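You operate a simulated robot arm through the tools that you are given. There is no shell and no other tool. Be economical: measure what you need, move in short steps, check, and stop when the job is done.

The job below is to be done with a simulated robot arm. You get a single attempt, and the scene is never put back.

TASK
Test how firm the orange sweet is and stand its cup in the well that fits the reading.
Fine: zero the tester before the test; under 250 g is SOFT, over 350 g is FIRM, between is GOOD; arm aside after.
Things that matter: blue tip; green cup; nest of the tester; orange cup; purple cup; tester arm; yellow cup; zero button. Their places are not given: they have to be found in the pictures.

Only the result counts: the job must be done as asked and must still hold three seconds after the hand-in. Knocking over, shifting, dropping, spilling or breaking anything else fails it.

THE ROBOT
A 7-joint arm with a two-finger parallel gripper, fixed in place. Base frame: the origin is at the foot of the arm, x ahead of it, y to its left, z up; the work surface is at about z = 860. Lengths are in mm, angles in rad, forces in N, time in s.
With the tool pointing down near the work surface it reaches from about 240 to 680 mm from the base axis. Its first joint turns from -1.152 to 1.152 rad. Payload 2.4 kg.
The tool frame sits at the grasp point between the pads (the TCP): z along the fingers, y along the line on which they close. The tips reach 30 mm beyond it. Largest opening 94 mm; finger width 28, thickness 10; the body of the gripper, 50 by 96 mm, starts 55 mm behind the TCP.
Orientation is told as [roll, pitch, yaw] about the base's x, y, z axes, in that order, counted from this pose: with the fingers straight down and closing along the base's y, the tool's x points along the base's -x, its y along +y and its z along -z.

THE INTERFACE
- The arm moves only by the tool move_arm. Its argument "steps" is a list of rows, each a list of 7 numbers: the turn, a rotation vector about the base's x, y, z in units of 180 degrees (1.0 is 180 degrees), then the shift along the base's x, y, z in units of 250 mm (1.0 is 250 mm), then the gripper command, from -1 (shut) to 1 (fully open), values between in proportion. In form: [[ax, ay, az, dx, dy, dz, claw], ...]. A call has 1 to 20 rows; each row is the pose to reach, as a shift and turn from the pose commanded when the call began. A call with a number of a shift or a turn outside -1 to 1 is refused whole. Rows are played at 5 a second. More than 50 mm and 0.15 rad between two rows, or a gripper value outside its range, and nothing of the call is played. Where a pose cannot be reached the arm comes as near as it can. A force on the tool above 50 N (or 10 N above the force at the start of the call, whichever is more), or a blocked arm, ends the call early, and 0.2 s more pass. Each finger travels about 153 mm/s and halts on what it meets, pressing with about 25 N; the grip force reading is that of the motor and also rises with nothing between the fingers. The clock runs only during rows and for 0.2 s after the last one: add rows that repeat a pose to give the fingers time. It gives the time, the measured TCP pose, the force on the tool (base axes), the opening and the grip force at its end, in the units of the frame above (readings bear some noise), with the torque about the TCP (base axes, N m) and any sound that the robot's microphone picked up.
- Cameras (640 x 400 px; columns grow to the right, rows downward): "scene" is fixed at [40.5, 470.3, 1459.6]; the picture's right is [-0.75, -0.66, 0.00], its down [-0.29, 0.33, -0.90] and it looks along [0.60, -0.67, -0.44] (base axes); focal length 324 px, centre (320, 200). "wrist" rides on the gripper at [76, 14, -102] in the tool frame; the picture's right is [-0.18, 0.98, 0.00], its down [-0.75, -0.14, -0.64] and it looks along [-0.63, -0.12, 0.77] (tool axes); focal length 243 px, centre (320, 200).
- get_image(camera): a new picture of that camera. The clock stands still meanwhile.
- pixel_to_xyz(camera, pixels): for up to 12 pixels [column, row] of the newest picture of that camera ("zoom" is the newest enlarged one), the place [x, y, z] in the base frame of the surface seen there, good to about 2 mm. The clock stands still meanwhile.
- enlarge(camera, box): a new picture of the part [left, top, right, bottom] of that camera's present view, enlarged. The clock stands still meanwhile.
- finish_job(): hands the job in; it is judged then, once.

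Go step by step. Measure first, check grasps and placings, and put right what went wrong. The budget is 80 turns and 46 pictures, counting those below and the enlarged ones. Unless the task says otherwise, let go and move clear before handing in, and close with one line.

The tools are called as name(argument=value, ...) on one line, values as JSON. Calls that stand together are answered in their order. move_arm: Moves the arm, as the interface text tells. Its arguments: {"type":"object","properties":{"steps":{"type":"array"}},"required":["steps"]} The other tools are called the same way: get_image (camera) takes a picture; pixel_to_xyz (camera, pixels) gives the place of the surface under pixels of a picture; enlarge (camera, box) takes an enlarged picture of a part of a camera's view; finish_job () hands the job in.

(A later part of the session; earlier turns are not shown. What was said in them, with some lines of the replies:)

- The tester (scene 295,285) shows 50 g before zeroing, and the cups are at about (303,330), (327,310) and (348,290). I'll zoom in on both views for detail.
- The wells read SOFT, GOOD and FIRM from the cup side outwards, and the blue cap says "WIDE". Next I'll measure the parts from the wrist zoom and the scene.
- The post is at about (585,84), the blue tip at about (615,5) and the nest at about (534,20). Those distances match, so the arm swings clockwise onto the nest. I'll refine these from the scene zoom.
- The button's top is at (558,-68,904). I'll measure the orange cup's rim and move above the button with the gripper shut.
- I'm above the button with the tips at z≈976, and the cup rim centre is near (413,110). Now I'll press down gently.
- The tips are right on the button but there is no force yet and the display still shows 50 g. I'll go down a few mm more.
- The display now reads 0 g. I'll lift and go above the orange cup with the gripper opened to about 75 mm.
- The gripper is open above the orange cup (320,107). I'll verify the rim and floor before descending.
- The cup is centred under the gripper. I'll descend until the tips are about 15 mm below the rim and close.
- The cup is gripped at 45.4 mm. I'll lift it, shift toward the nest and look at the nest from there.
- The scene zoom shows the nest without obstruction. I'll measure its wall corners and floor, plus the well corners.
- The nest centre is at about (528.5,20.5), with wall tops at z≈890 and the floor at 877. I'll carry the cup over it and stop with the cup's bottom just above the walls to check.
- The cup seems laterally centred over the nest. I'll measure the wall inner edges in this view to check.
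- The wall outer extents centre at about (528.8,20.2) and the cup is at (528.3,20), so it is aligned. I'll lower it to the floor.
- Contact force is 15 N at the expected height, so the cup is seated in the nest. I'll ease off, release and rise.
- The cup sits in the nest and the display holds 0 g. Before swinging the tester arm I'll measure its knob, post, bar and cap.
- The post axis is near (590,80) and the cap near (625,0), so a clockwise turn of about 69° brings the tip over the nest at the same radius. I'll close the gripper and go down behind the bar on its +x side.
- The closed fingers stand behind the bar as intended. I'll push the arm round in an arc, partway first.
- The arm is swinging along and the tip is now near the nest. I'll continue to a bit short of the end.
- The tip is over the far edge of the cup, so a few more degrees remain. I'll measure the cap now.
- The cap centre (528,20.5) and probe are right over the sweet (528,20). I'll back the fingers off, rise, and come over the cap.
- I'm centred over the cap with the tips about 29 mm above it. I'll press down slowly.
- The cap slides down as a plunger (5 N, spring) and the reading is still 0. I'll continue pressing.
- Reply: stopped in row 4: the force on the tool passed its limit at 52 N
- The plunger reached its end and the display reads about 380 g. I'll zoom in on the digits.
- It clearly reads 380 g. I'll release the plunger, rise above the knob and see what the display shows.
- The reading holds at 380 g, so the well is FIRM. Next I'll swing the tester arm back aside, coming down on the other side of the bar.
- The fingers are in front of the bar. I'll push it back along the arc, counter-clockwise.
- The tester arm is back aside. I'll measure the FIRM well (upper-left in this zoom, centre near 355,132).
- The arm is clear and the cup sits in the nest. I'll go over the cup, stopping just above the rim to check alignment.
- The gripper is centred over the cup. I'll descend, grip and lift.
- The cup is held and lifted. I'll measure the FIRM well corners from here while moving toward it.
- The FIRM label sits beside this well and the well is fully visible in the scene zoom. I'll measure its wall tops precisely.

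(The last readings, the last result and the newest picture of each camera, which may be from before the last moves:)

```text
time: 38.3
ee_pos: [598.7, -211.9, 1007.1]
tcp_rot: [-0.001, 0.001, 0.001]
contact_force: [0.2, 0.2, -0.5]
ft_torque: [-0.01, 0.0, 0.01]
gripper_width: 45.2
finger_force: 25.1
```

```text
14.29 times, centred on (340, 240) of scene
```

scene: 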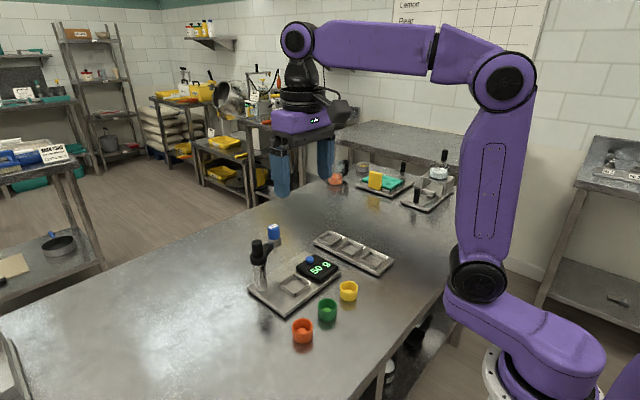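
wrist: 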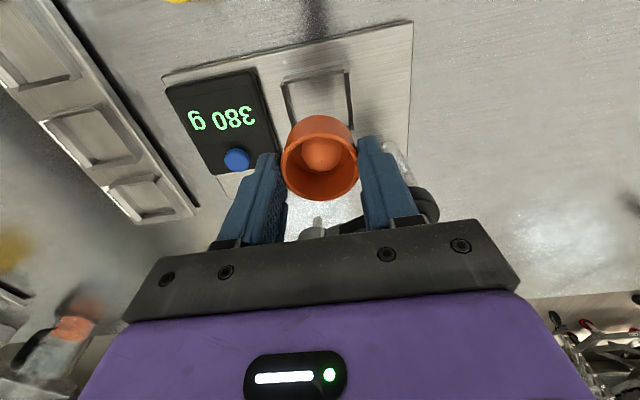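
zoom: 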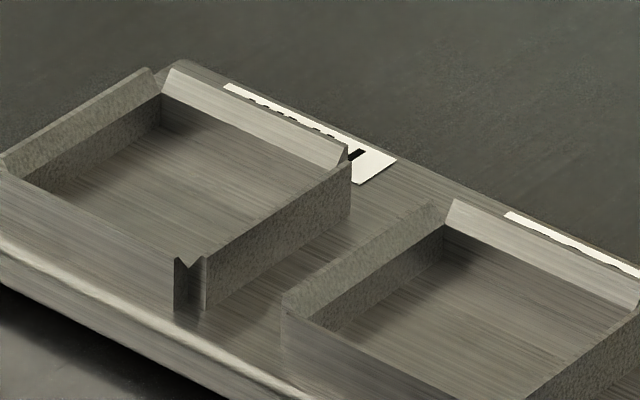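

The well centre is about (600.3,-206.5). I'll shift by +6 mm in y and lower to just above the walls.

move_arm(steps=[[0, 0, 0, 0, 0.025, -0.05, -0.2], [0, 0, 0, 0, 0.025, -0.2, -0.2], [0, 0, 0, 0, 0.025, -0.25, -0.2], [0, 0, 0, 0, 0.025, -0.25, -0.2]])

enlarge(camera="wrist", box=[220, 80, 420, 230])

enlarge(camera="scene", box=[310, 210, 370, 255])

```text
time: 39.3
ee_pos: [599.6, -206.6, 944.4]
tcp_rot: [-0.001, -0.001, 0.0]
contact_force: [0.5, -0.4, -0.4]
ft_torque: [0.0, -0.01, -0.01]
gripper_width: 45.4
finger_force: 25.1
```

```text
2.67 times, centred on (320, 155) of wrist
```

zoom: 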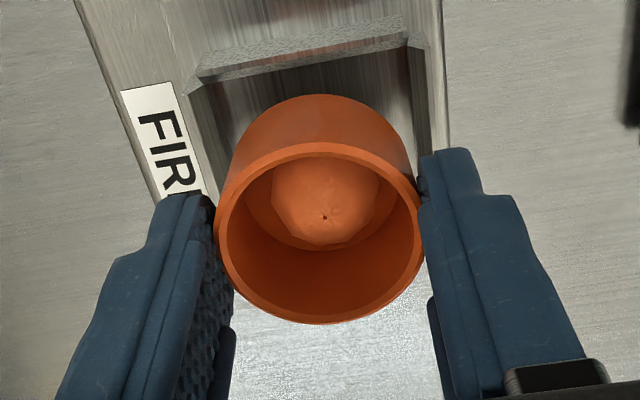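

```text
8.89 times, centred on (340, 232) of scene
```

zoom: 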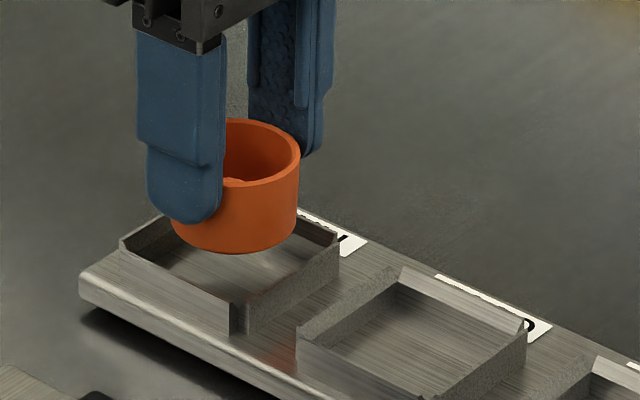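

The view matches the good nest placement, so I'll lower to the floor.

move_arm(steps=[[0, 0, 0, 0, 0, -0.03, -0.2], [0, 0, 0, 0, 0, -0.05, -0.2], [0, 0, 0, 0, 0, -0.06, -0.2], [0, 0, 0, 0, 0, -0.065, -0.2], [0, 0, 0, 0, 0, -0.065, -0.2]])

enlarge(camera="scene", box=[310, 210, 370, 255])

```text
time: 40.5
ee_pos: [600.5, -206.4, 929.8]
tcp_rot: [0.0, -0.001, 0.0]
contact_force: [0.2, 0.4, -0.1]
ft_torque: [0.01, 0.0, 0.03]
gripper_width: 45.2
finger_force: 24.8
```

```text
8.89 times, centred on (340, 232) of scene
```

zoom: 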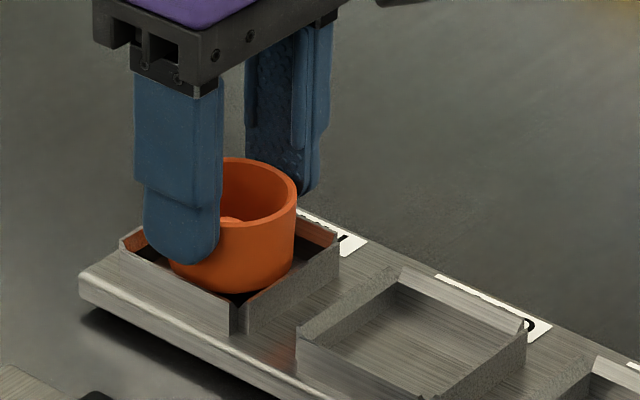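

The cup is inside the well with no contact force yet. I'll creep down until it touches.

move_arm(steps=[[0, 0, 0, 0, 0, -0.004, -0.2], [0, 0, 0, 0, 0, -0.007, -0.2], [0, 0, 0, 0, 0, -0.007, -0.2]])

```text
time: 41.3
ee_pos: [600.2, -205.1, 927.3]
tcp_rot: [0.0, 0.0, -0.002]
contact_force: [-4.1, 1.8, 6.2]
ft_torque: [0.06, 0.14, -0.03]
gripper_width: 45.5
finger_force: 25.2
```

Contact at 6 N shows the cup is on the floor. I'll release it, rise straight up and retreat.

move_arm(steps=[[0, 0, 0, 0, 0, 0.002, 0.0], [0, 0, 0, 0, 0, 0.002, 0.3], [0, 0, 0, 0, 0, 0.002, 0.3], [0, 0, 0, 0, 0, 0.1, 0.3], [0, 0, 0, 0, 0, 0.25, 0.3], [0, 0, 0, 0, 0, 0.4, 0.3], [0, 0, 0, 0, 0, 0.55, 0.3], [0, 0, 0, 0, 0, 0.7, 0.3], [0, 0, 0, -0.17, 0, 0.75, 0.3], [0, 0, 0, -0.34, 0, 0.75, 0.3], [0, 0, 0, -0.5, 0, 0.75, 0.3], [0, 0, 0, -0.5, 0, 0.75, 0.3]])

enlarge(camera="scene", box=[230, 190, 410, 350])

get_image(camera="wrist")

```text
time: 43.9
ee_pos: [473.6, -205.8, 1115.3]
tcp_rot: [0.0, -0.002, 0.0]
contact_force: [-0.2, -0.5, 0.4]
ft_torque: [0.0, -0.01, 0.03]
gripper_width: 61.1
finger_force: 0.1
```

```text
2.50 times, centred on (320, 270) of scene
```

zoom: 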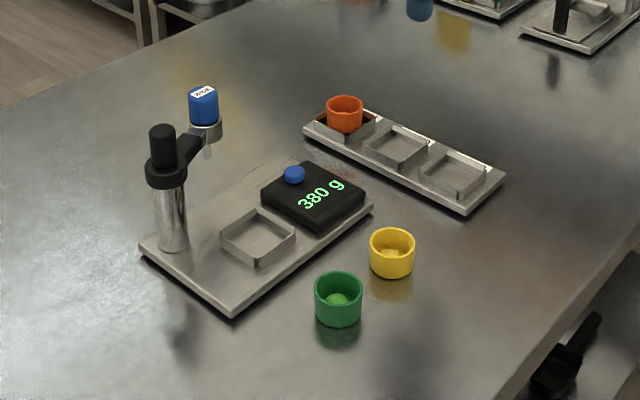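

```text
4 pictures are left
```

wrist: 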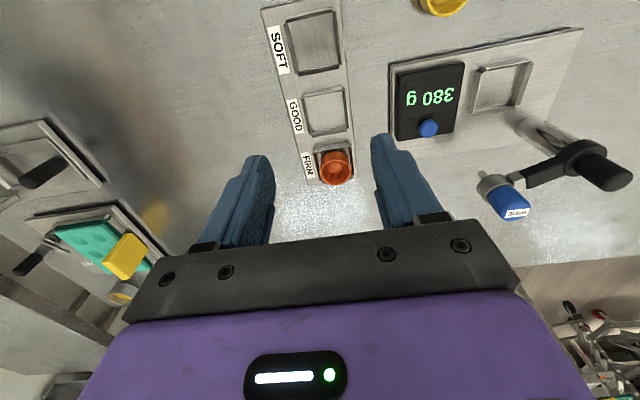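

The orange cup stands upright in the FIRM well (wrist 335,165), the tester arm is aside, the display still shows 380 g, and the other cups have not moved. The gripper is clear, so I'm handing in.

finish_job()

```text
The job is handed in.
```

I zeroed the tester, the orange sweet read 380 g, so its cup now stands in the FIRM well and the tester arm is back aside.
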